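You operate a simulated robot arm through the tools that you are given. There is no shell and no other tool. Be economical: measure what you need, move in short steps, check, and stop when the job is done.

Carry out the task below with a simulated robot arm. There is one attempt and no reset: what you move stays moved.

TASK
Put things in order on the side counter top. At the end: the grey iron weight is in the white bucket; the blue brush stands where the silver oven thermometer stood; the black flowerpot stands where the blue brush stood; the silver oven thermometer stands where the grey iron weight stood; whatever was shut is shut again. Leave all else as you found it, and nothing knocked over.
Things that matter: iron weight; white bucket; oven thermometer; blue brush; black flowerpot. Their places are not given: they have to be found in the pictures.

It is judged by the outcome, as a careful person would: the job done as asked, and still so three seconds after it is handed in. It fails if anything else is knocked over, pushed out of place, dropped, spilled or broken.

THE ROBOT
A 7-joint arm with a two-finger parallel gripper, fixed in place. Base frame: the origin is at the foot of the arm, x ahead of it, y to its left, z up; the work surface is at about z = 0. Lengths are in m, angles in rad, forces in N, time in s.
With the tool pointing down near the work surface it reaches from about 0.24 to 0.62 m from the base axis. Its first joint turns from -1.152 to 1.152 rad. Payload 2.6 kg.
Tool frame: the origin (TCP) lies between the finger pads and is the grasp point; the fingertips stand 0.03 m ahead of it; z points along the fingers, y is the line along which they close. The gripper opens to 0.094 m. The fingers are 0.028 m wide and 0.01 m thick; the gripper's body (0.05 by 0.096 m) begins 0.055 m behind the TCP.
Orientation is told as [roll, pitch, yaw] about the base's x, y, z axes, in that order, counted from this pose: with the fingers straight down and closing along the base's y, the tool's x points along the base's -x, its y along +y and its z along -z.

THE INTERFACE
- The arm moves only by the tool drive_tool. Its argument "plan" is one flat list of numbers, 7 for each row, row after row: the gripper command, from -1 (shut) to 1 (fully open), values between in proportion, then the shift along the tool's x, y, z in mm, then the turn, a rotation vector about the tool's x, y, z in rad. In form: [jaw, tx, ty, tz, ax, ay, az, jaw, tx, ty, tz, ax, ay, az, ...]. A call has 1 to 12 rows; each row shifts and turns the commanded pose from where the row before left it, along the tool's axes as they then stand. A row lasts 0.2 s, in which the tool goes at most 0.05 m and 0.15 rad; a call with a longer step from one row to the next is refused whole, and so is a gripper value outside its range. A pose out of reach is approached as far as the arm can. The call stops where the force on the tool passes 40 N (or 10 N more than at its start, if that is more) or the arm is blocked; 0.2 s more then pass. The fingers move at their own pace (about 0.072 m/s each) and stop on an object; they squeeze with about 37 N. The grip force told is the motor's: it shows also when the fingers shut on nothing. Time passes only in rows, and 0.2 s behind the last, so rows that do not move let the fingers close. It gives the time, the measured TCP pose, the force on the tool (base axes), the opening and the grip force at its end, in the units of the frame above (readings bear some noise), and new pictures: "pictures" is both (left out), scene, wrist or none.
- Cameras (640 x 400 px; columns grow to the right, rows downward): "scene" is fixed at [0.0439, 0.448, 0.553]; the picture's right is [-0.62, -0.78, 0.00], its down [-0.52, 0.41, -0.74] and it looks along [0.58, -0.46, -0.67] (base axes); focal length 238 px, centre (320, 200). "wrist" rides on the gripper at [-0.037, 0, -0.058] in the tool frame; the picture's right is [0.00, -1.00, 0.00], its down [0.97, 0.00, -0.24] and it looks along [0.24, 0.00, 0.97] (tool axes); focal length 218 px, centre (320, 200).
- pixel_to_xyz(camera, pixels): for up to 12 pixels [column, row] of the newest picture of that camera ("zoom" is the newest enlarged one), the place [x, y, z] in the base frame of the surface seen there, good to about 0.002 m. No time passes.
- close_up(camera, box): a new picture of the part [left, top, right, bottom] of that camera's present view, enlarged. No time passes.
- sign_off(): hands the job in; it is judged then, once.

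Work in short steps. Measure before you move; look again where a grasp or a placing could have gone wrong, and mend it. You have 80 turns and 120 pictures in all, those below and enlarged ones among them. Open the gripper and draw the arm clear of the work before you hand the job in, unless the task says otherwise; then end with one line.

The tools are called after "Call:" as name(argument=value, ...) on one line, values as JSON. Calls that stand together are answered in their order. drive_tool: Moves the arm, as the interface text tells. Its arguments: {"type":"object","properties":{"plan":{"type":"array","items":{"type":"number"}},"pictures":{"type":"string","enum":["both","scene","wrist","none"]}},"required":["plan"]} The other tools are called the same way: pixel_to_xyz (camera, pixels) gives the place of the surface under pixels of a picture; close_up (camera, box) takes an enlarged picture of a part of a camera's view; sign_off () hands the job in.

At the start:

```text
t: 0.0
eef_pos: [0.4264, 0.0185, 0.35]
tcp_rot: [0.0, 0.0, -0.001]
ft_force: [-0.4, -0.5, -0.4]
gripper_width: 0.0939
gripper_force: 0.1
```

scene: 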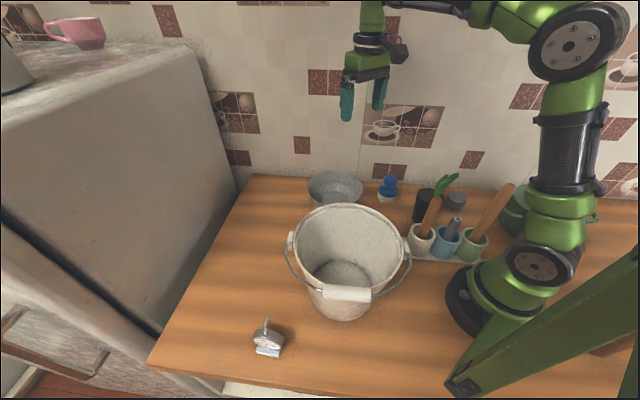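
wrist: 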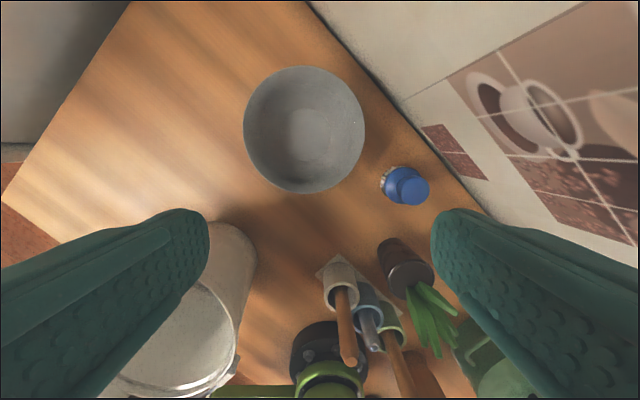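

The scene shows a thermometer near (267,340), a brush near (387,188), a pot near (425,205) and a grey thing near (455,200). I'll enlarge these areas.

Call:
close_up(camera="scene", box=[360, 150, 520, 270])

Call:
close_up(camera="scene", box=[220, 300, 320, 370])

Call:
close_up(camera="wrist", box=[290, 140, 500, 400])

```text
3.33 times, centred on (440, 210) of scene
```

zoom: 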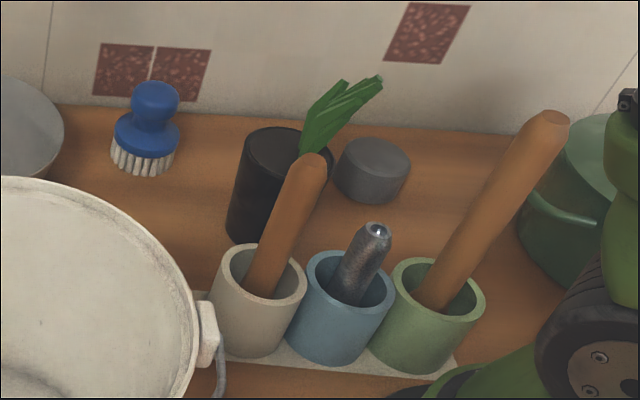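

```text
5.71 times, centred on (270, 335) of scene
```

zoom: 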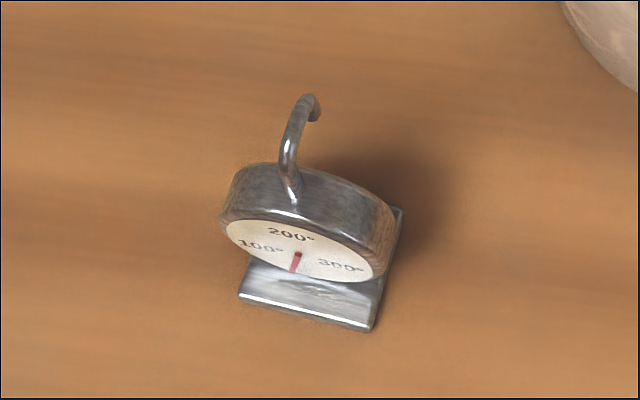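

```text
1.54 times, centred on (395, 270) of wrist
```

zoom: 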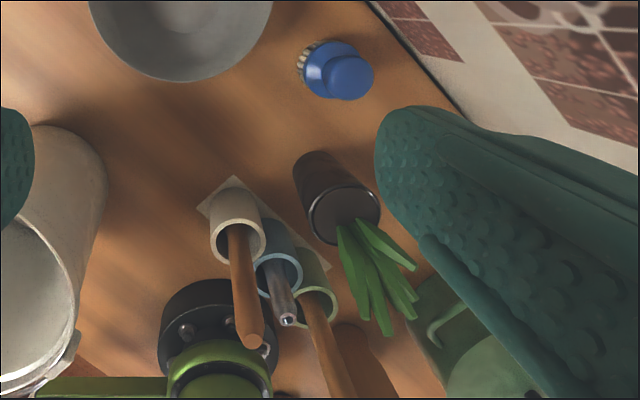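

Call:
pixel_to_xyz(camera="scene", pixels=[[390, 178], [388, 191], [386, 201], [424, 195], [422, 221], [418, 192], [433, 190], [456.5, 195.6], [446, 195.6], [466.5, 197.5], [454, 209.5], [457, 192]])

Call:
pixel_to_xyz(camera="scene", pixels=[[268, 318], [265, 332.5], [256, 351.5], [278.5, 356.5], [283.5, 338], [255, 335], [281, 340], [266, 344], [264, 350]])

Call:
pixel_to_xyz(camera="scene", pixels=[[290, 240], [345, 206], [405, 245], [345, 292], [345, 270], [345, 318], [412, 255], [508, 188], [453, 222], [310, 190], [360, 195], [455, 178]])

Call:
pixel_to_xyz(camera="wrist", pixels=[[411, 186], [390, 185], [388, 245], [412, 275], [305, 130], [440, 320], [350, 355], [372, 340], [400, 385], [340, 268], [320, 270], [400, 330]])

```text
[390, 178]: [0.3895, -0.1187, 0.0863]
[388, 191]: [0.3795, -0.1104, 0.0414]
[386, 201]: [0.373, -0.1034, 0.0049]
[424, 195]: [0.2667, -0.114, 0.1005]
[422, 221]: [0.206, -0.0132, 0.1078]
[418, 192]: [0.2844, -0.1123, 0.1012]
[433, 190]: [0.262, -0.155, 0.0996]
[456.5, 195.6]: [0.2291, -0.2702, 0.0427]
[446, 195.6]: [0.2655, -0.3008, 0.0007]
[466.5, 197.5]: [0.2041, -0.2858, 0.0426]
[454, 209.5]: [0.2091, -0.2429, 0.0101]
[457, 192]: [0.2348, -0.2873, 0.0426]
```

```text
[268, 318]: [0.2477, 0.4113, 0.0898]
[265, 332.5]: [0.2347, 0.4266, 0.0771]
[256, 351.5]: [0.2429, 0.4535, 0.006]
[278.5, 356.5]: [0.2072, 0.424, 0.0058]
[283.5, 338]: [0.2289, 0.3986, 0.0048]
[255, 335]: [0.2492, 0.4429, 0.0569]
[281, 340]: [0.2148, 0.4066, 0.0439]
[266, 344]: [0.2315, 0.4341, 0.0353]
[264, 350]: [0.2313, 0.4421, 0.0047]
```

```text
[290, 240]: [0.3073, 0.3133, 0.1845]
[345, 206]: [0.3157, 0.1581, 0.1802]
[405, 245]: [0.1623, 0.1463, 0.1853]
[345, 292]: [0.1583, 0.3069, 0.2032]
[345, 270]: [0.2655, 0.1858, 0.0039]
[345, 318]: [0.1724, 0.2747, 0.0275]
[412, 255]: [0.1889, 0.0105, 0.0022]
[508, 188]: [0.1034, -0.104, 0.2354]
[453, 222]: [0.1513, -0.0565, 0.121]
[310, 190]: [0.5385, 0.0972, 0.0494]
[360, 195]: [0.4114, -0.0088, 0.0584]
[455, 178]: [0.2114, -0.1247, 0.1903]
```

```text
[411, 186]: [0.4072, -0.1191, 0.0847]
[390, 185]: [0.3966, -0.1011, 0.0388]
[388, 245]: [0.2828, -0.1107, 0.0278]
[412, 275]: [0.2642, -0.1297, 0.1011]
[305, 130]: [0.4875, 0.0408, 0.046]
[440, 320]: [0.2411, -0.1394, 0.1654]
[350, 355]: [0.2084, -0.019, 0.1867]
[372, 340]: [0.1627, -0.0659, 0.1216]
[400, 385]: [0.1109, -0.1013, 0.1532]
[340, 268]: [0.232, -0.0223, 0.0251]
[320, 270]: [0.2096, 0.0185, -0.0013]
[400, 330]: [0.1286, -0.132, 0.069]
```

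Weight near (0.227,-0.277), pot near (0.264,-0.130), brush near (0.395,-0.117), thermometer near (0.232,0.425), bucket near (0.235,0.23). I check the wall line and move high above the weight for a view.

Call:
pixel_to_xyz(camera="scene", pixels=[[365, 178], [410, 182], [470, 183], [495, 184], [475, 192], [400, 160], [300, 170]])

Call:
drive_tool(plan=[1, 25, -35, 10, 0, 0, 0, 1, 25, -35, 10, 0, 0, 0, 1, 25, -35, 10, 0, 0, 0, 1, 25, -35, 10, 0, 0, 0, 1, 25, -35, 10, 0, 0, 0, 1, 25, -35, 10, 0, 0, 0, 1, 25, -35, 10, 0, 0, 0, 1, 24, -35, 0, 0, 0, 0])

```text
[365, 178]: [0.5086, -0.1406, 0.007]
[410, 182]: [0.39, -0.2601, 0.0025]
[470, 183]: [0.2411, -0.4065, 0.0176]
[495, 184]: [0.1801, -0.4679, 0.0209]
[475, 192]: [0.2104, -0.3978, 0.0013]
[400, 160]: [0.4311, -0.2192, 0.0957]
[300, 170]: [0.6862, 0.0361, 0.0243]
```

```text
t: 1.8
eef_pos: [0.2295, -0.262, 0.2804]
tcp_rot: [0.002, -0.003, 0.003]
ft_force: [-0.3, 0.7, -0.4]
gripper_width: 0.0941
gripper_force: 0.0
```

scene: 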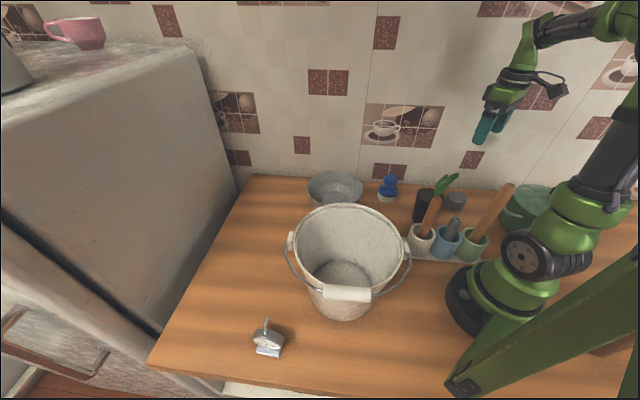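
wrist: 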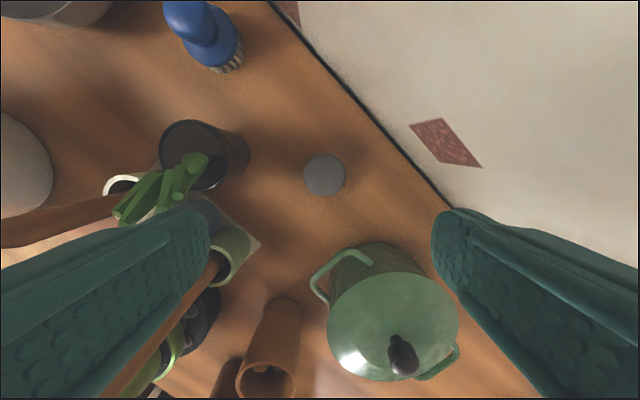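

Weight seen at (325,175); a lidded green pot is close by at (390,310). Measuring both, plus the flowerpot rim.

Call:
pixel_to_xyz(camera="wrist", pixels=[[325, 176], [306, 176], [344, 176], [325, 158], [325, 193], [340, 262], [320, 285], [390, 290], [215, 135], [172, 150], [185, 130], [230, 165]])

Call:
pixel_to_xyz(camera="wrist", pixels=[[196, 162], [180, 185], [150, 190], [125, 215], [215, 175], [202, 185], [225, 150], [160, 160], [245, 150], [210, 40], [235, 62], [172, 20]])

Call:
close_up(camera="wrist", box=[80, 0, 360, 260])

```text
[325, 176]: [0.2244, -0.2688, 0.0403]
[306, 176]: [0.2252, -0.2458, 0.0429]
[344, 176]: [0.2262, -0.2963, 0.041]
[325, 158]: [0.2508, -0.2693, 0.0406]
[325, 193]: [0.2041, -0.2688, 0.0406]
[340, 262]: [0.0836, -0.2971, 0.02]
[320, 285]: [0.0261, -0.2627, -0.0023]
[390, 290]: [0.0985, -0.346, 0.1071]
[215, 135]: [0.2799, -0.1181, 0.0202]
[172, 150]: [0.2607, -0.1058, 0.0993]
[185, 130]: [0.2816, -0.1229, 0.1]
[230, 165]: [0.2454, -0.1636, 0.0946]
```

```text
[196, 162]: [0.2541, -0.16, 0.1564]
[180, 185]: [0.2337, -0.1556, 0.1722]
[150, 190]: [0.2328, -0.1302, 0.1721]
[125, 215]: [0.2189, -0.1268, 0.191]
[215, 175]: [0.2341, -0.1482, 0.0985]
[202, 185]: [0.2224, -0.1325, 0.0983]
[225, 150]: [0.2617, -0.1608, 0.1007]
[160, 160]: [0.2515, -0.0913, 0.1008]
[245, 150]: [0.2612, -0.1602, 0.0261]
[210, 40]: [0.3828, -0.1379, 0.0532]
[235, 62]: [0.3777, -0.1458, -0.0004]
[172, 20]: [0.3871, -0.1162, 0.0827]
```

```text
1.54 times, centred on (220, 130) of wrist
```

zoom: 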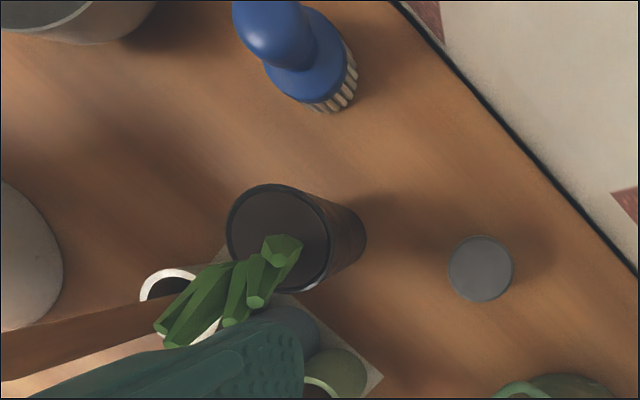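

Weight is centred at (0.227,-0.271), radius 0.025, top 0.042. I descend over it with open jaws to TCP z≈0.037 and shut.

Call:
drive_tool(plan=[1, 2, -9, 20, 0, 0, 0, 1, 0, 0, 40, 0, 0, 0, 1, 0, 0, 40, 0, 0, 0, 1, 0, 0, 40, 0, 0, 0, 1, 0, 0, 40, 0, 0, 0, 1, 0, 0, 30, 0, 0, 0, 1, 0, 0, 20, 0, 0, 0, 1, 0, 0, 13, 0, 0, 0], pictures="wrist")

```text
t: 3.6
eef_pos: [0.225, -0.2698, 0.0371]
tcp_rot: [0.001, 0.0, 0.0]
ft_force: [0.3, 0.6, -0.2]
gripper_width: 0.0938
gripper_force: 0.0
```

wrist: 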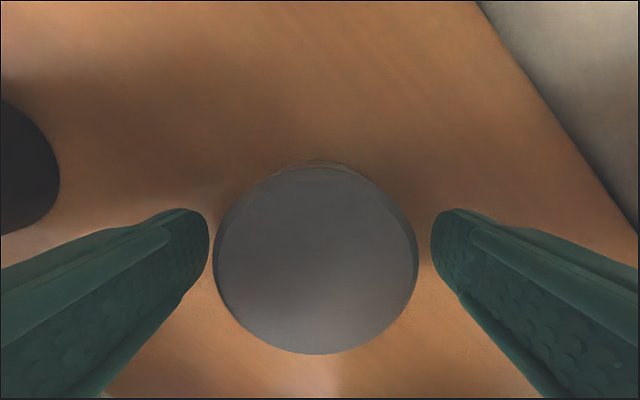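

The weight lies between the fingers at (316,258). I shut the jaws and lift.

Call:
drive_tool(plan=[-1, 0, 0, 0, 0, 0, 0, -1, 0, 0, 0, 0, 0, 0, -1, 0, 0, 0, 0, 0, 0, -1, 0, 0, 0, 0, 0, 0, -1, 0, 0, -10, 0, 0, 0, -1, 0, 0, -20, 0, 0, 0], pictures="wrist")

```text
t: 5.0
eef_pos: [0.2266, -0.2707, 0.0688]
tcp_rot: [-0.001, -0.001, 0.001]
ft_force: [-0.3, 0.1, -0.1]
gripper_width: 0.0625
gripper_force: 0.0
```

wrist: 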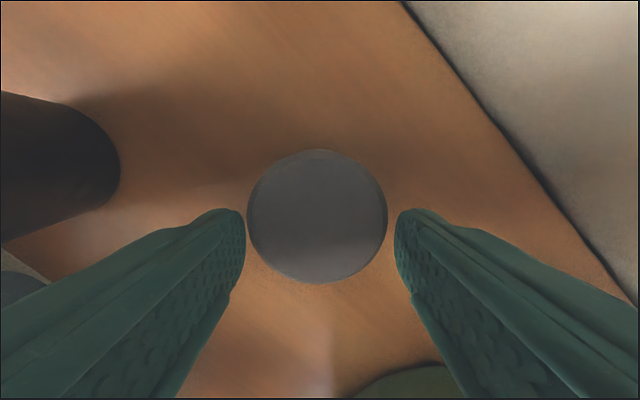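

Width 0.0625 with no grip force, weight left on the counter. I wait to see what the jaws do.

Call:
drive_tool(plan=[-1, 0, 0, 0, 0, 0, 0, -1, 0, 0, 0, 0, 0, 0], pictures="wrist")

```text
t: 5.6
eef_pos: [0.2254, -0.2711, 0.0682]
tcp_rot: [-0.001, 0.0, -0.001]
ft_force: [-0.9, 3.9, 6.9]
gripper_width: 0.0593
gripper_force: 37.2
```

wrist: 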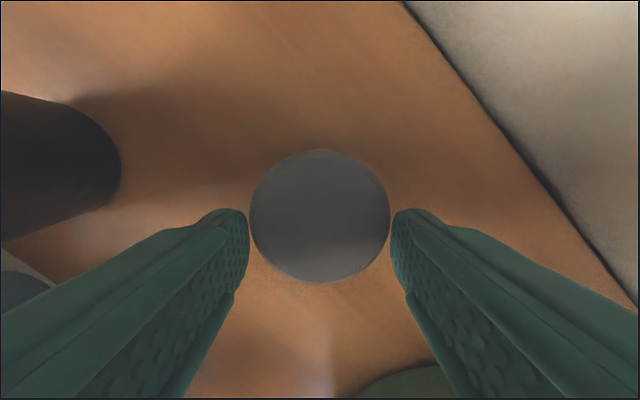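

The fingers close slower than stated and now grip only the top edge. I open, go back down, and close with more time.

Call:
drive_tool(plan=[1, 0, 0, 0, 0, 0, 0, 1, 0, 0, 0, 0, 0, 0, 1, 0, 0, 0, 0, 0, 0, 1, 0, 0, 0, 0, 0, 0], pictures="wrist")

```text
t: 6.6
eef_pos: [0.2258, -0.2698, 0.0687]
tcp_rot: [0.0, -0.001, -0.001]
ft_force: [-0.2, -0.2, 0.2]
gripper_width: 0.0943
gripper_force: 0.1
```

wrist: 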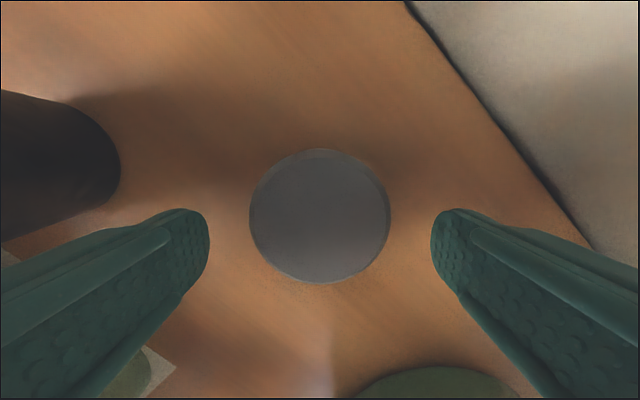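

Call:
drive_tool(plan=[1, 0, 0, 16, 0, 0, 0, 1, 0, 0, 17, 0, 0, 0, -1, 0, 0, 0, 0, 0, 0, -1, 0, 0, 0, 0, 0, 0, -1, 0, 0, 0, 0, 0, 0, -1, 0, 0, 0, 0, 0, 0, -1, 0, 0, 0, 0, 0, 0], pictures="wrist")

```text
t: 8.2
eef_pos: [0.2248, -0.2701, 0.0345]
tcp_rot: [-0.001, 0.0, -0.001]
ft_force: [-0.4, -2.4, -0.5]
gripper_width: 0.0626
gripper_force: 37.2
```

wrist: 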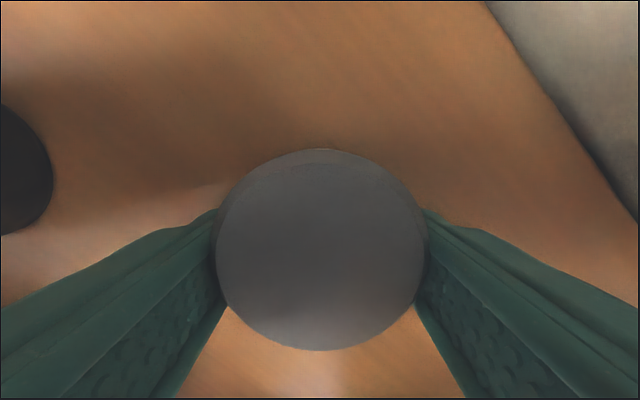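

Gripped at 0.0626 with 37 N, so it slipped earlier. I lift slowly this time and check.

Call:
drive_tool(plan=[-1, 0, 0, -2, 0, 0, 0, -1, 0, 0, -3, 0, 0, 0, -1, 0, 0, -5, 0, 0, 0, -1, 0, 0, -5, 0, 0, 0], pictures="wrist")

```text
t: 9.2
eef_pos: [0.225, -0.2708, 0.0497]
tcp_rot: [0.001, 0.0, 0.0]
ft_force: [-0.5, 0.2, -8.0]
gripper_width: 0.0623
gripper_force: 37.4
```

wrist: 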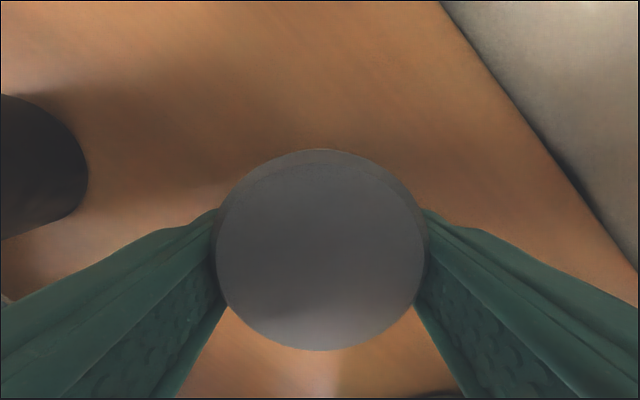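

It holds (8 N weight). I lift on to z≈0.33, gently.

Call:
drive_tool(plan=[-1, 0, 0, -10, 0, 0, 0, -1, 0, 0, -20, 0, 0, 0, -1, 0, 0, -30, 0, 0, 0, -1, 0, 0, -30, 0, 0, 0, -1, 0, 0, -30, 0, 0, 0, -1, 0, 0, -30, 0, 0, 0, -1, 0, 0, -30, 0, 0, 0, -1, 0, 0, -30, 0, 0, 0, -1, 0, 0, -30, 0, 0, 0, -1, 0, 0, -25, 0, 0, 0, -1, 0, 0, -15, 0, 0, 0], pictures="none")

Call:
drive_tool(plan=[-1, -10, 10, 0, 0, 0, 0, -1, -20, 20, 0, 0, 0, 0, -1, -25, 25, 0, 0, 0, 0, -1, -25, 30, 0, 0, 0, 0, -1, -25, 35, 0, 0, 0, 0, -1, -20, 35, 0, 0, 0, 0, -1, -15, 35, 0, 0, 0, 0, -1, -5, 35, 0, 0, 0, 0, -1, 0, 35, 0, 0, 0, 0, -1, 5, 35, 0, 0, 0, 0, -1, 15, 30, 0, 0, 0, 0, -1, 15, 15, 0, 0, 0, 0])

```text
t: 11.6
eef_pos: [0.2256, -0.2697, 0.3291]
tcp_rot: [0.0, -0.001, 0.0]
ft_force: [-0.5, 0.6, -7.8]
gripper_width: 0.0622
gripper_force: 36.7
```

```text
t: 14.2
eef_pos: [0.3347, 0.0689, 0.3288]
tcp_rot: [0.001, -0.001, 0.001]
ft_force: [0.4, 0.0, -9.2]
gripper_width: 0.0624
gripper_force: 36.6
```

scene: 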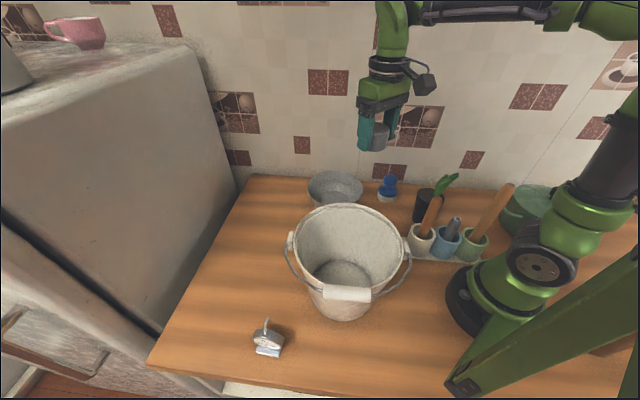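
wrist: 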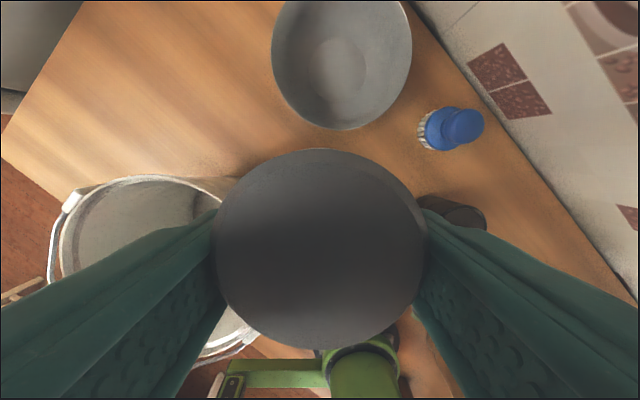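

Holding firmly. I move over the bucket centre (0.235,0.230).

Call:
drive_tool(plan=[-1, 6, 10, 0, 0, 0, 0, -1, 13, 21, 0, 0, 0, 0, -1, 18, 30, 0, 0, 0, 0, -1, 18, 30, 0, 0, 0, 0, -1, 18, 30, 0, 0, 0, 0, -1, 15, 22, 0, 0, 0, 0, -1, 9, 13, 0, 0, 0, 0, -1, 3, 5, 0, 0, 0, 0])

```text
t: 16.0
eef_pos: [0.2357, 0.2315, 0.3271]
tcp_rot: [-0.001, -0.001, 0.0]
ft_force: [-0.1, 0.1, -8.2]
gripper_width: 0.0624
gripper_force: 37.0
```

scene: 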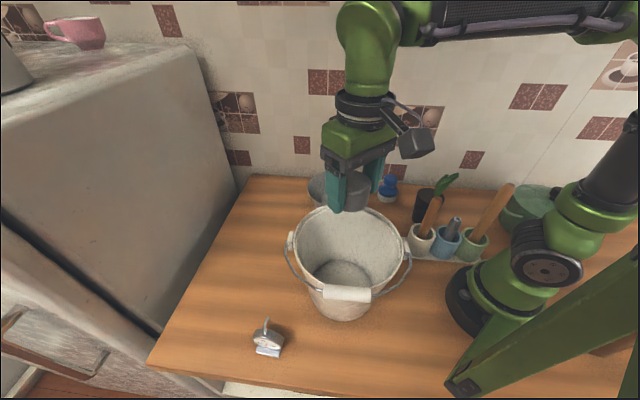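
wrist: 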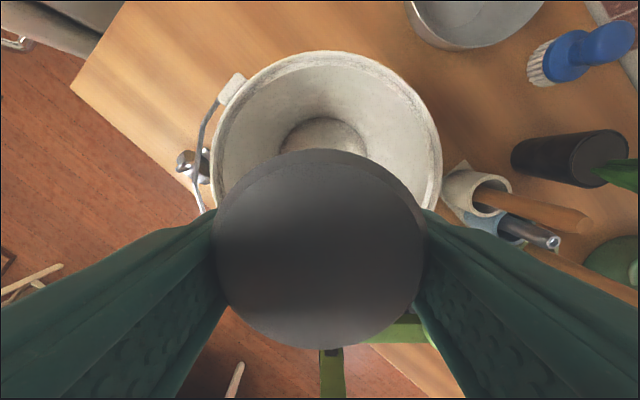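

Call:
pixel_to_xyz(camera="wrist", pixels=[[330, 56], [214, 170], [439, 175], [250, 90], [410, 90], [320, 130], [200, 205]])

Call:
pixel_to_xyz(camera="scene", pixels=[[415, 135], [430, 145], [432, 132], [400, 148], [415, 155], [395, 110], [362, 60], [345, 160], [350, 120]])

```text
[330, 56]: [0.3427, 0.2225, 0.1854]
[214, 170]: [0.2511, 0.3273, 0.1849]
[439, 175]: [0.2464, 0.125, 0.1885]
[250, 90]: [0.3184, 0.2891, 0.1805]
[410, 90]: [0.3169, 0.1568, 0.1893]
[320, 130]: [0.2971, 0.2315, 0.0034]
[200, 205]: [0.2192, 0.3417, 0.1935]
```

```text
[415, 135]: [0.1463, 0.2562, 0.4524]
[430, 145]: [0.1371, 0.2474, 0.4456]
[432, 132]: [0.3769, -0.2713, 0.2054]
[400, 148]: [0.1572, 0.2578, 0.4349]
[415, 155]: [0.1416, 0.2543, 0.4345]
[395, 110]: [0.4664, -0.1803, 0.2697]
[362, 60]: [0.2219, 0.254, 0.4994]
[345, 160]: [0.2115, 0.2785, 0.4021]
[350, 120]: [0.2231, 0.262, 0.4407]
```

Rim centre ≈(0.238,0.226), inner radius ≈0.10, floor radius ≈0.07; the box on the gripper's tool +x side reaches ≈0.1 m out, 0.105 m above TCP. I shift 25 mm to +x so it clears the rim, then lower to z≈0.15 and look.

Call:
drive_tool(plan=[-1, -13, -3, 0, 0, 0, 0, -1, -14, -3, 0, 0, 0, 0, -1, 0, 0, 15, 0, 0, 0, -1, 0, 0, 30, 0, 0, 0, -1, 0, 0, 35, 0, 0, 0, -1, 0, 0, 35, 0, 0, 0, -1, 0, 0, 35, 0, 0, 0, -1, 0, 0, 25, 0, 0, 0])

```text
t: 17.8
eef_pos: [0.262, 0.2253, 0.1546]
tcp_rot: [-0.002, 0.0, 0.0]
ft_force: [0.3, 0.1, -7.5]
gripper_width: 0.0625
gripper_force: 36.9
```

scene: 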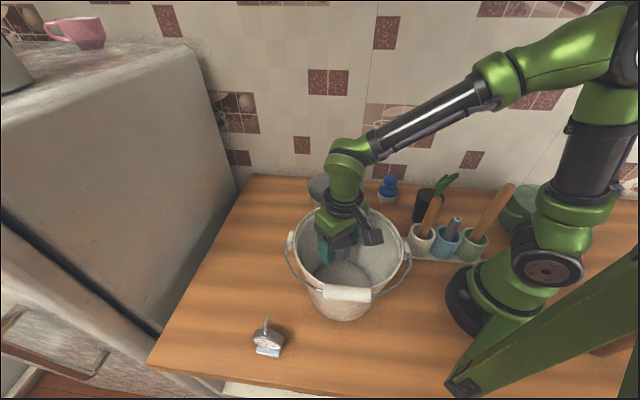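
wrist: 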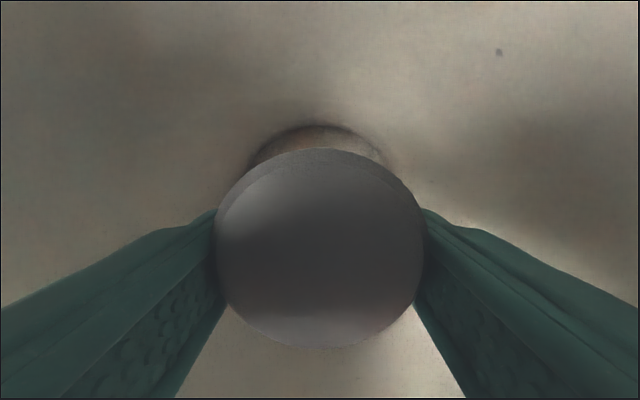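

Call:
pixel_to_xyz(camera="scene", pixels=[[370, 230], [381, 236], [376, 243], [362, 240], [380, 155], [345, 170], [372, 288], [324, 292]])

Call:
pixel_to_xyz(camera="wrist", pixels=[[315, 135], [315, 127], [270, 145], [365, 145]])

Call:
close_up(camera="scene", box=[270, 120, 430, 330])

```text
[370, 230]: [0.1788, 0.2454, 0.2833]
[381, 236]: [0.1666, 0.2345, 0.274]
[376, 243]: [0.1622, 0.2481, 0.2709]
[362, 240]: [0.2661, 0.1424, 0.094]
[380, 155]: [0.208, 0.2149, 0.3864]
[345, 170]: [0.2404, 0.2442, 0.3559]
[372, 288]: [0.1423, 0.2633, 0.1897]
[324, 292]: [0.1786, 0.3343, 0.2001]
```

```text
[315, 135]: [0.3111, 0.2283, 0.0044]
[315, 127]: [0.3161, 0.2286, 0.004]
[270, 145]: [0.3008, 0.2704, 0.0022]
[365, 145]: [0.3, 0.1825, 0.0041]
```

```text
1.90 times, centred on (350, 225) of scene
```

zoom: 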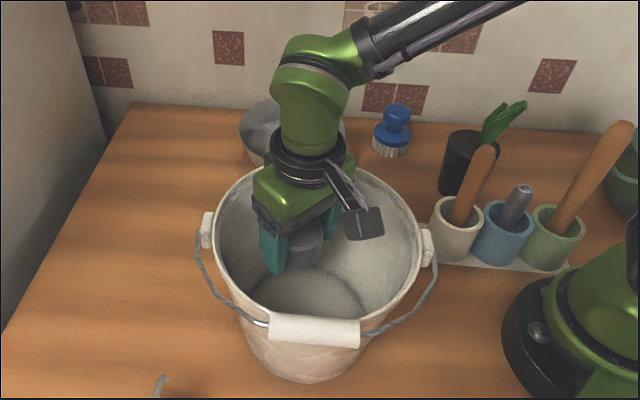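

Box has ≈2 cm clearance at the rim; floor radius ≈0.078. I shift 5 mm more and lower to just above the floor (contact expected at TCP z≈0.039).

Call:
drive_tool(plan=[-1, -5, 0, 20, 0, 0, 0, -1, 0, 0, 25, 0, 0, 0, -1, 0, 0, 25, 0, 0, 0, -1, 0, 0, 20, 0, 0, 0, -1, 0, 0, 12, 0, 0, 0, -1, 0, 0, 6, 0, 0, 0])

```text
t: 19.2
eef_pos: [0.2659, 0.2234, 0.0465]
tcp_rot: [0.001, 0.0, -0.001]
ft_force: [1.0, 0.2, -8.2]
gripper_width: 0.0626
gripper_force: 37.6
```

scene: 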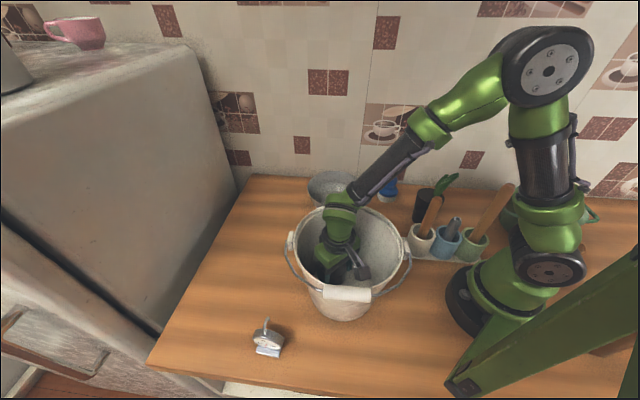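
wrist: 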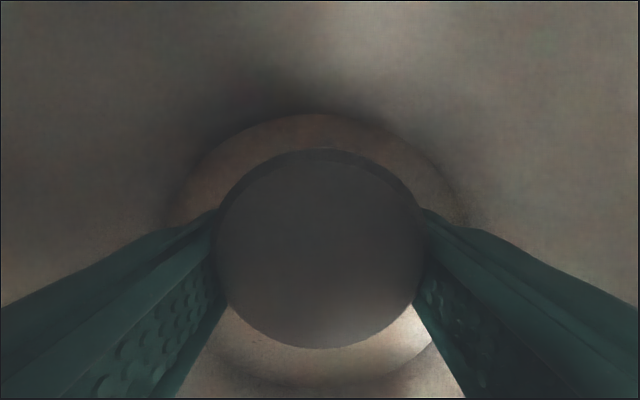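

No contact, all inside. I lower the last millimetres.

Call:
drive_tool(plan=[-1, 0, 0, 3, 0, 0, 0, -1, 0, 0, 2, 0, 0, 0, -1, 0, 0, 2, 0, 0, 0], pictures="none")

```text
t: 20.0
eef_pos: [0.2677, 0.2249, 0.0393]
tcp_rot: [0.0, 0.002, 0.0]
ft_force: [-7.0, -6.3, 14.6]
gripper_width: 0.0625
gripper_force: 37.7
```

The weight touches the floor. I open part-way and draw straight up.

Call:
drive_tool(plan=[0.6, 0, 0, -1, 0, 0, 0, 0.6, 0, 0, 0, 0, 0, 0, 0.6, 0, 0, 0, 0, 0, 0, 0.6, 0, 0, -10, 0, 0, 0, 0.6, 0, 0, -25, 0, 0, 0, 0.6, 0, 0, -40, 0, 0, 0, 0.6, 0, 0, -40, 0, 0, 0, 0.6, 0, 0, -40, 0, 0, 0, 0.6, 0, 0, -40, 0, 0, 0, 1, 0, 0, -40, 0, 0, 0, 1, 0, 0, -40, 0, 0, 0])

```text
t: 22.4
eef_pos: [0.2643, 0.225, 0.3163]
tcp_rot: [0.0, 0.0, 0.0]
ft_force: [0.2, 0.2, -0.4]
gripper_width: 0.094
gripper_force: 0.0
```

scene: 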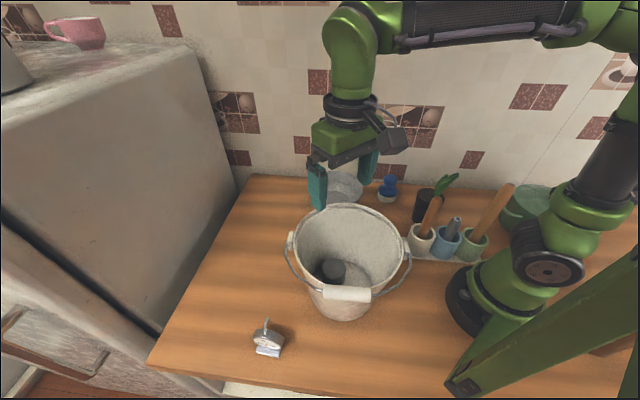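
wrist: 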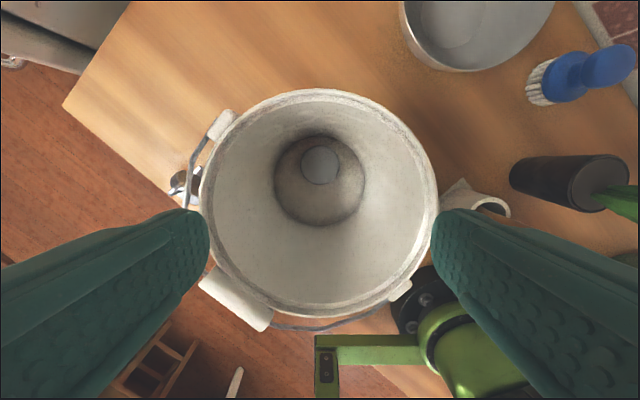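

Weight lies in the bucket. I move above the thermometer for a look.

Call:
drive_tool(plan=[1, 6, 37, 8, 0, 0, 0, 1, 6, 37, 8, 0, 0, 0, 1, 6, 37, 8, 0, 0, 0, 1, 6, 37, 8, 0, 0, 0, 1, 4, 37, 8, 0, 0, 0, 1, 0, 12, 0, 0, 0, 0])

```text
t: 23.8
eef_pos: [0.2398, 0.4223, 0.2745]
tcp_rot: [-0.001, 0.0, 0.0]
ft_force: [0.5, -0.1, -0.2]
gripper_width: 0.0939
gripper_force: 0.1
```

scene: 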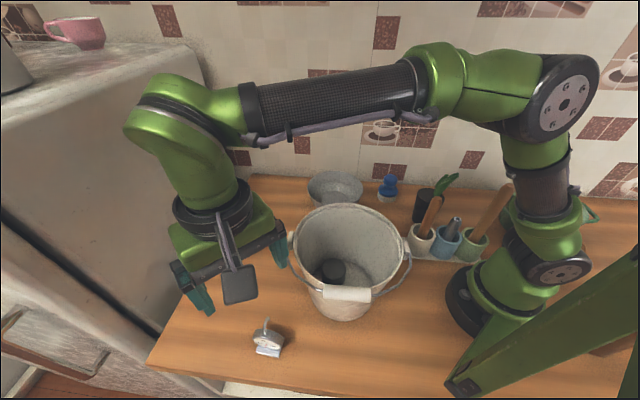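
wrist: 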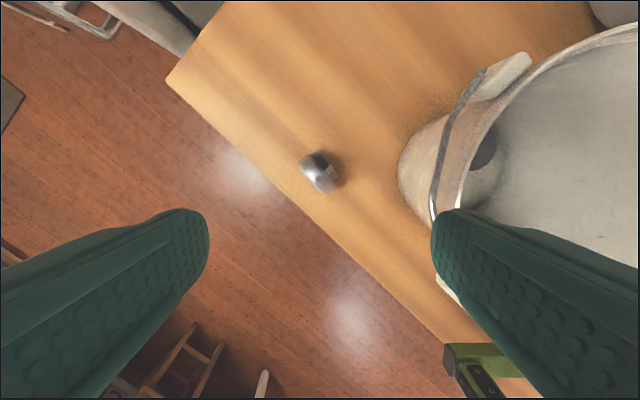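

Call:
close_up(camera="wrist", box=[280, 135, 370, 210])

Call:
close_up(camera="scene", box=[240, 310, 300, 362])

Call:
pixel_to_xyz(camera="wrist", pixels=[[320, 173], [312, 165], [328, 182], [332, 172], [316, 156], [304, 160], [322, 190], [326, 170], [308, 174], [335, 180], [310, 155]])

```text
5.33 times, centred on (325, 172) of wrist
```

zoom: 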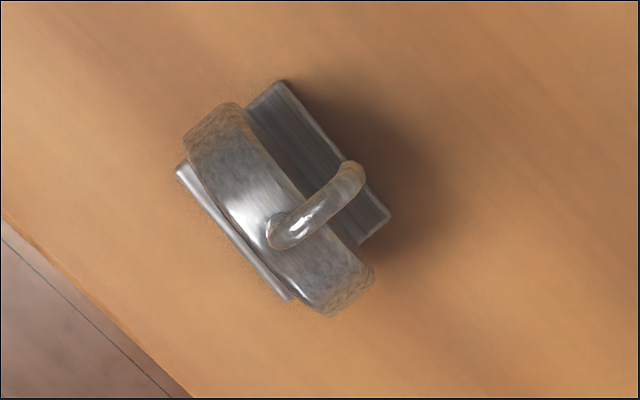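

```text
7.69 times, centred on (270, 336) of scene
```

zoom: 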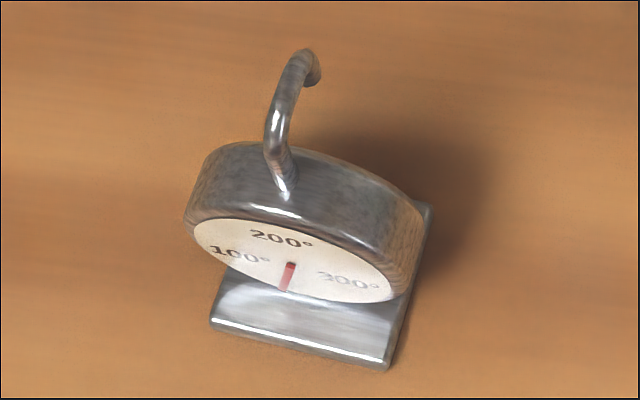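

```text
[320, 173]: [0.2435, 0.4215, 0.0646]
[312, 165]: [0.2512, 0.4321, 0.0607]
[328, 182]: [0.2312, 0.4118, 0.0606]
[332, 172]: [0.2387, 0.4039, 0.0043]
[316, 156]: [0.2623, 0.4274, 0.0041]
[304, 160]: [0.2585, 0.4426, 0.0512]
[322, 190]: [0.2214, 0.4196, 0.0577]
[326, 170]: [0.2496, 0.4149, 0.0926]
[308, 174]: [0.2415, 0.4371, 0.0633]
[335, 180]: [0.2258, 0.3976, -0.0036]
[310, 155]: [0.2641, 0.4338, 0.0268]
```

The hook overhangs backward, so I'll grip the disc across its rim: tool y along (0.76,0.64), i.e. yaw ≈ -0.87. I centre on (0.238,0.426) and turn, staying high.

Call:
drive_tool(plan=[1, 2, 4, 0, 0, 0, 0, 1, 0, 0, 0, 0, 0, 0.145, 1, 0, 0, 0, 0, 0, 0.145, 1, 0, 0, 0, 0, 0, 0.145, 1, 0, 0, 0, 0, 0, 0.145, 1, 0, 0, 0, 0, 0, 0.145, 1, 0, 0, 0, 0, 0, 0.145, 1, 0, 0, 40, 0, 0, 0, 1, 0, 0, 40, 0, 0, 0, 1, 0, 0, 25, 0, 0, 0])

```text
t: 26.0
eef_pos: [0.237, 0.4265, 0.1701]
tcp_rot: [0.002, -0.001, -0.871]
ft_force: [-0.6, 0.4, 0.1]
gripper_width: 0.0942
gripper_force: 0.0
```

scene: 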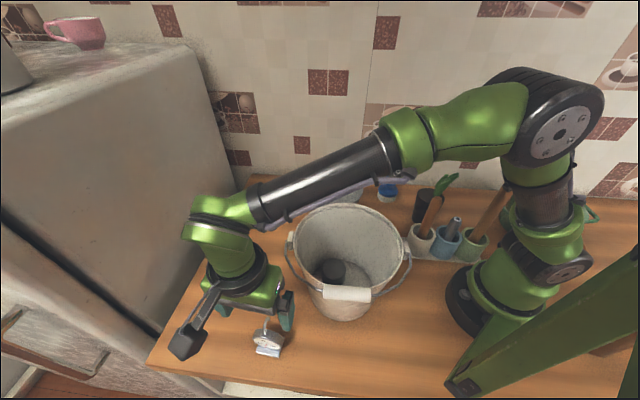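
wrist: 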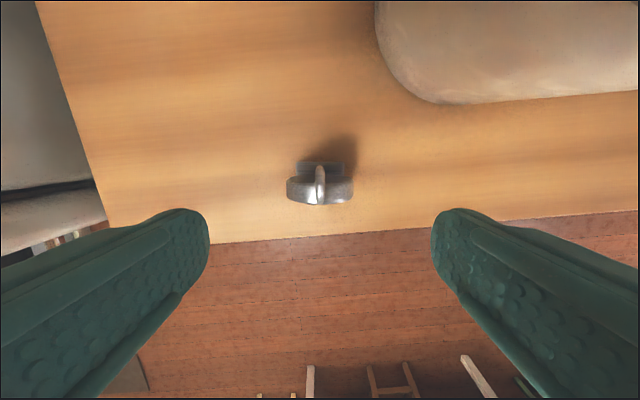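

Call:
pixel_to_xyz(camera="wrist", pixels=[[310, 190], [290, 190], [350, 190], [319, 172], [330, 195], [305, 164], [343, 164], [320, 200]])

Call:
pixel_to_xyz(camera="scene", pixels=[[265, 205], [300, 200], [330, 185], [360, 165], [395, 160], [225, 250], [265, 285]])

```text
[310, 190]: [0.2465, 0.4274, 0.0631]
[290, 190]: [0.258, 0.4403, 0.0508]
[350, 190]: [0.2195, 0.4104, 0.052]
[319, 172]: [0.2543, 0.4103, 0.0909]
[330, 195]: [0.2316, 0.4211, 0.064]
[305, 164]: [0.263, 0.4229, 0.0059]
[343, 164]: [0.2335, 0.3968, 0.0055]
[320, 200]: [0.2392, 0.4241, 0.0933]
```

```text
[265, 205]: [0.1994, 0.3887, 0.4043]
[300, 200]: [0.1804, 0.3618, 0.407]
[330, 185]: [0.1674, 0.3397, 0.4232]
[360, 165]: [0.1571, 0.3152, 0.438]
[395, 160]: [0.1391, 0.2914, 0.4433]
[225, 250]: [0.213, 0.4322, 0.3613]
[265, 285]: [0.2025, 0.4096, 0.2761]
```

Disc centred at (0.239,0.4255); hook top 0.093. I descend to TCP z≈0.053 (palm at 0.108) and shut gently.

Call:
drive_tool(plan=[1, 0, 0, 35, 0, 0, 0, 1, 0, 0, 35, 0, 0, 0, 1, 0, 0, 25, 0, 0, 0, 1, 0, 0, 15, 0, 0, 0, 1, 0, 0, 7, 0, 0, 0])

```text
t: 27.2
eef_pos: [0.237, 0.4258, 0.0537]
tcp_rot: [0.001, -0.002, -0.87]
ft_force: [-0.5, -0.7, 0.7]
gripper_width: 0.0939
gripper_force: 0.0
```

scene: 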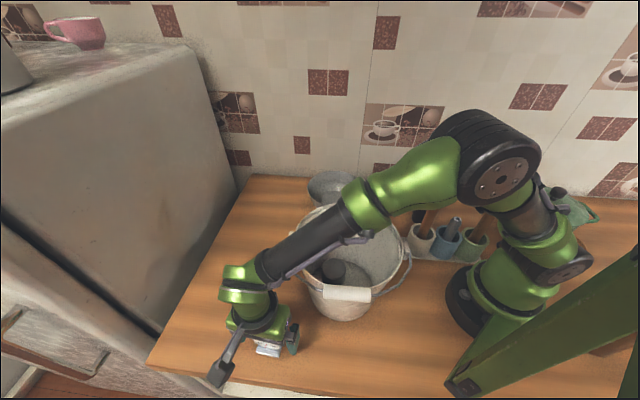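
wrist: 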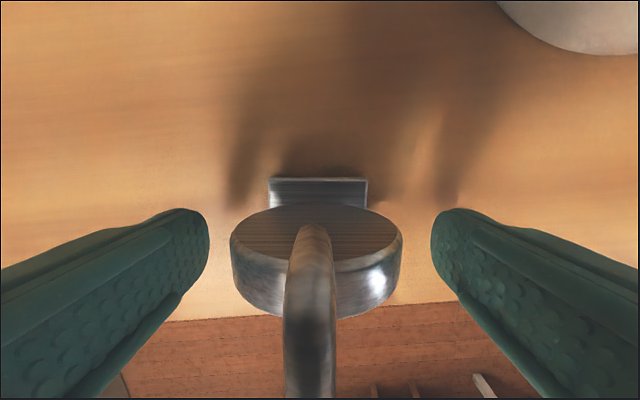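

Call:
drive_tool(plan=[-1, 0, 0, 0, 0, 0, 0, -1, 0, 0, 0, 0, 0, 0, -1, 0, 0, 0, 0, 0, 0, -1, 0, 0, 0, 0, 0, 0, -1, 0, 0, 0, 0, 0, 0, -1, 0, 0, 0, 0, 0, 0], pictures="wrist")

```text
t: 28.6
eef_pos: [0.2379, 0.4255, 0.0545]
tcp_rot: [0.001, 0.0, -0.871]
ft_force: [0.0, -0.9, 0.0]
gripper_width: 0.0583
gripper_force: 36.7
```

wrist: 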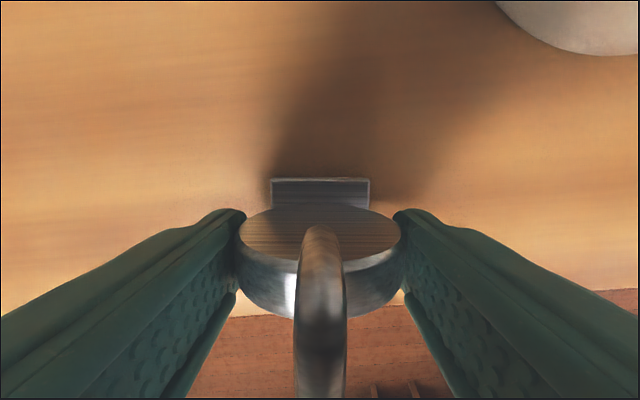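

Gripped at 0.058 with 37 N. I lift slowly, then higher.

Call:
drive_tool(plan=[-1, 0, 0, -3, 0, 0, 0, -1, 0, 0, -6, 0, 0, 0, -1, 0, 0, -12, 0, 0, 0, -1, 0, 0, -20, 0, 0, 0, -1, 0, 0, -30, 0, 0, 0, -1, 0, 0, -35, 0, 0, 0, -1, 0, 0, -35, 0, 0, 0, -1, 0, 0, -35, 0, 0, 0, -1, 0, 0, -35, 0, 0, 0, -1, 0, 0, -35, 0, 0, 0, -1, 0, 0, -25, 0, 0, 0, -1, 0, 0, -10, 0, 0, 0])

```text
t: 31.2
eef_pos: [0.2392, 0.4271, 0.3345]
tcp_rot: [0.0, -0.001, -0.869]
ft_force: [0.0, -0.7, -0.1]
gripper_width: 0.0583
gripper_force: 37.3
```

scene: 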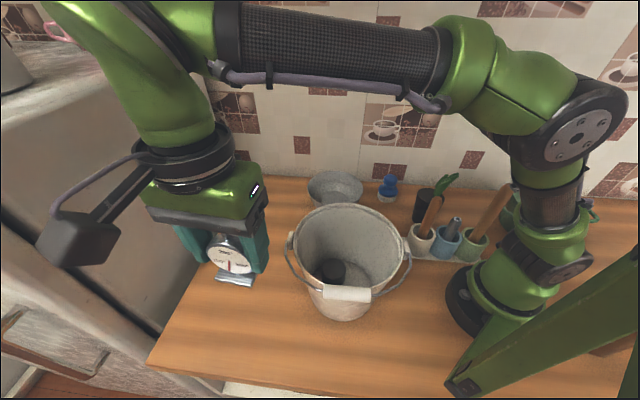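
wrist: 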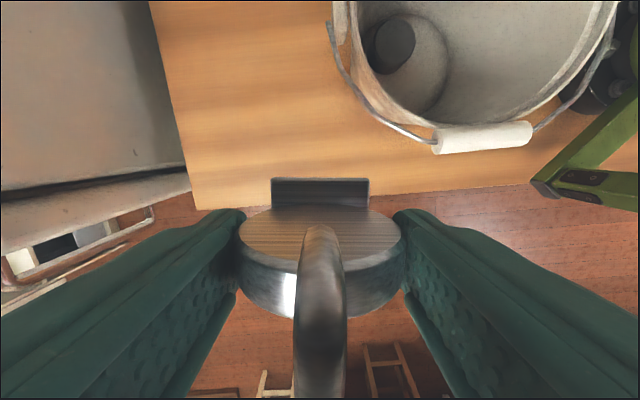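

Held upright. I carry it around at z≈0.33 toward the free spot.

Call:
drive_tool(plan=[-1, -15, -4, 0, 0, 0, 0, -1, -30, -7, 0, 0, 0, 0, -1, -38, -9, 0, 0, 0, 0, -1, -38, -9, 0, 0, 0, 0, -1, -38, -10, 0, 0, 0, 0, -1, -38, -10, 0, 0, 0, 0, -1, -38, -10, 0, 0, 0, 0, -1, -38, -10, 0, 0, 0, 0, -1, -38, -10, 0, 0, 0, 0, -1, -30, -9, 0, 0, 0, 0, -1, -13, 0, 0, 0, 0, 0], pictures="none")

Call:
drive_tool(plan=[-1, -15, -13, 0, 0, 0, 0, -1, -30, -26, 0, 0, 0, 0, -1, -30, -26, 0, 0, 0, 0, -1, -30, -26, 0, 0, 0, 0, -1, -28, -26, 0, 0, 0, 0, -1, -20, -30, 0, 0, 0, 0, -1, -4, -38, 0, 0, 0, 0, -1, -4, -40, 0, 0, 0, 0, -1, -3, -40, 0, 0, 0, 0, -1, -4, -40, 0, 0, 0, 0, -1, -2, -35, 0, 0, 0, 0, -1, -2, -18, 0, 0, 0, 0])

```text
t: 33.6
eef_pos: [0.398, 0.0975, 0.3346]
tcp_rot: [-0.001, 0.0, -0.871]
ft_force: [0.1, 0.2, -0.5]
gripper_width: 0.0581
gripper_force: 37.4
```

```text
t: 36.2
eef_pos: [0.2356, -0.2634, 0.3331]
tcp_rot: [0.0, 0.001, -0.869]
ft_force: [0.6, 1.1, 0.1]
gripper_width: 0.0581
gripper_force: 37.2
```

scene: 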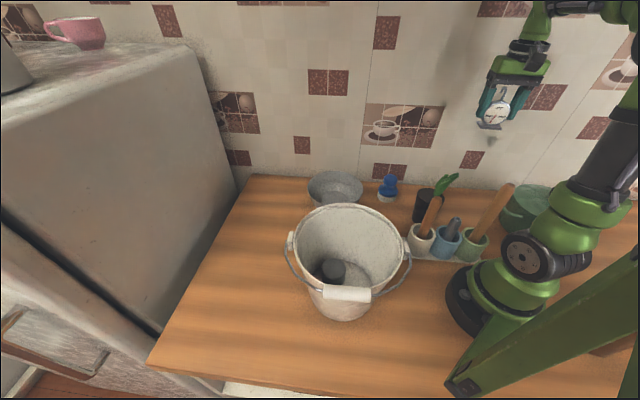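
wrist: 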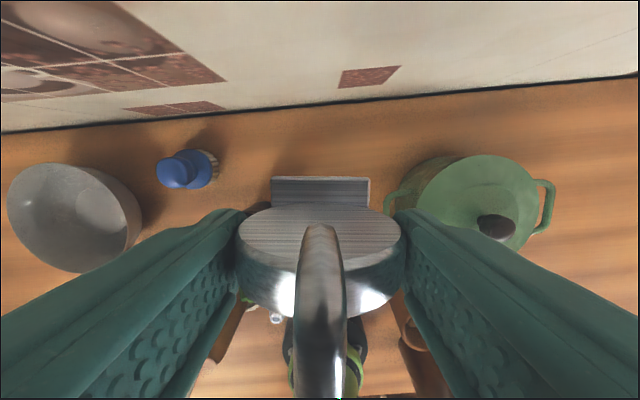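

Call:
drive_tool(plan=[-1, 0, -12, 10, 0, 0, 0, -1, 0, 0, 30, 0, 0, 0, -1, 0, 0, 35, 0, 0, 0, -1, 0, 0, 35, 0, 0, 0, -1, 0, 0, 25, 0, 0, 0])

Call:
pixel_to_xyz(camera="wrist", pixels=[[390, 200], [400, 195], [440, 165], [430, 190], [450, 160]])

```text
t: 37.4
eef_pos: [0.2268, -0.2721, 0.1966]
tcp_rot: [0.001, 0.0, -0.869]
ft_force: [-1.0, -0.6, -0.6]
gripper_width: 0.0585
gripper_force: 37.1
```

scene: 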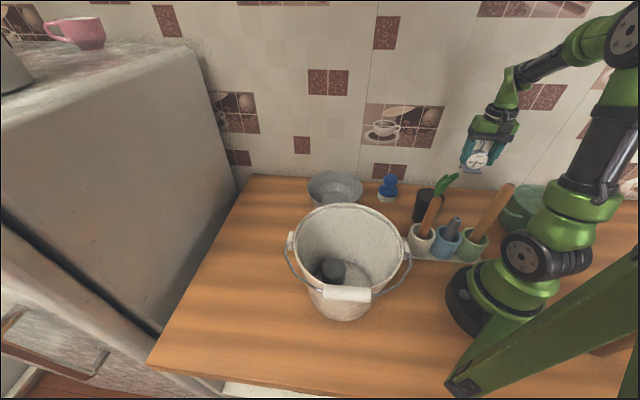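
wrist: 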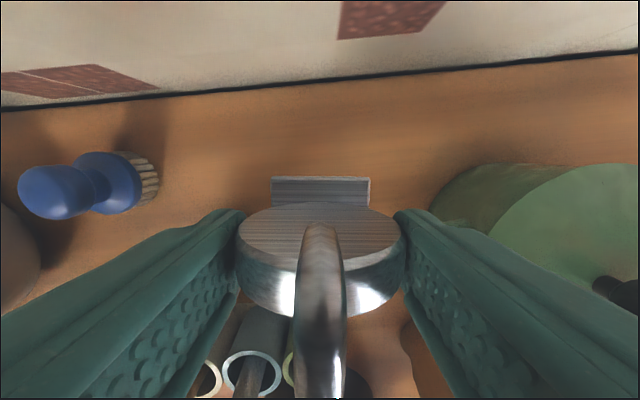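

```text
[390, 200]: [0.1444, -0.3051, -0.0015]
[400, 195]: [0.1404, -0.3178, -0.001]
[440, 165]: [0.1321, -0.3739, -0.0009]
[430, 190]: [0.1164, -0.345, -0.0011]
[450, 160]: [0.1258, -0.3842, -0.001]
```

Call:
pixel_to_xyz(camera="wrist", pixels=[[470, 190], [445, 195], [500, 215], [540, 180], [475, 215]])

Call:
drive_tool(plan=[-1, 0, 0, 30, 0, 0, 0, -1, 0, 0, 30, 0, 0, 0])

```text
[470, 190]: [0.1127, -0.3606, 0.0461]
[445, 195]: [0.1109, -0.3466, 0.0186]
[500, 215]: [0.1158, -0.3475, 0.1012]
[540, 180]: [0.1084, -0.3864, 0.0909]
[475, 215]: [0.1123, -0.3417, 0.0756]
```

```text
t: 38.0
eef_pos: [0.2264, -0.2708, 0.1385]
tcp_rot: [0.0, 0.001, -0.869]
ft_force: [0.8, -0.7, -0.2]
gripper_width: 0.0584
gripper_force: 37.5
```

scene: 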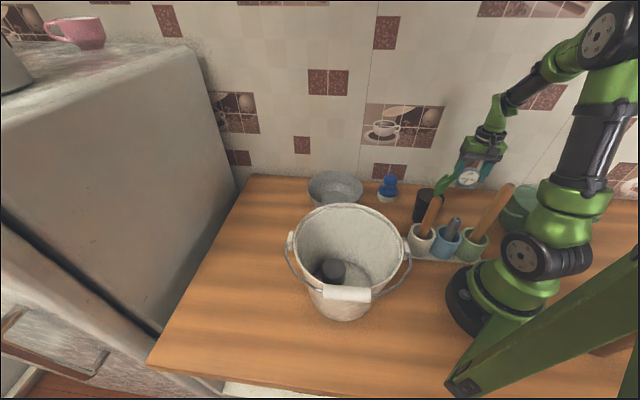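
wrist: 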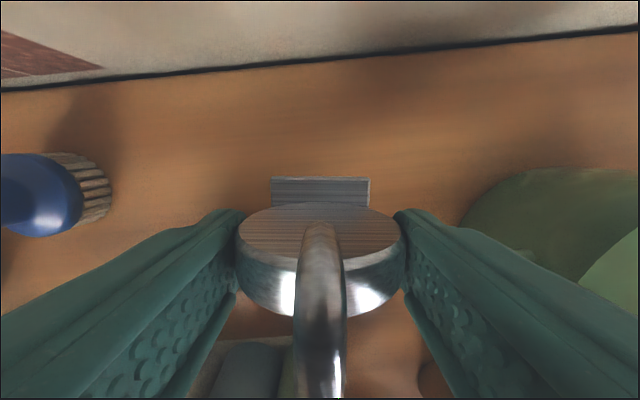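

Call:
close_up(camera="scene", box=[400, 90, 560, 260])

```text
2.35 times, centred on (480, 175) of scene
```

zoom: 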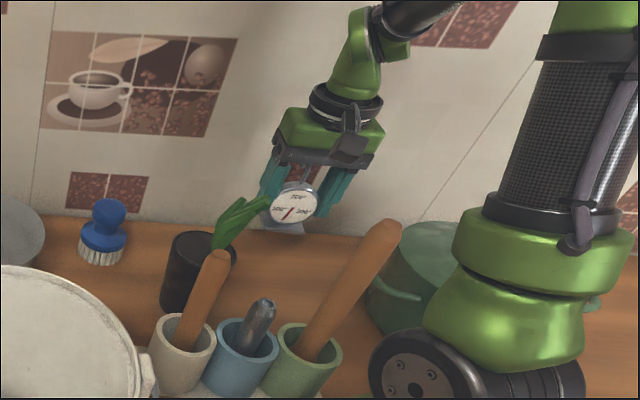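

Call:
pixel_to_xyz(camera="zoom", pixels=[[345, 150], [360, 150], [348, 162], [375, 228], [395, 225], [240, 210], [265, 200], [222, 240]])

```text
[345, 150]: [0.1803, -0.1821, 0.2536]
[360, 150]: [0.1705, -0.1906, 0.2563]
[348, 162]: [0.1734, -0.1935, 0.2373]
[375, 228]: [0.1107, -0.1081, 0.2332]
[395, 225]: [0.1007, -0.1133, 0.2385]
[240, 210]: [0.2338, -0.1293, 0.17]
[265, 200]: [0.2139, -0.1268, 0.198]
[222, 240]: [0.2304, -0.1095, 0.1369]
```

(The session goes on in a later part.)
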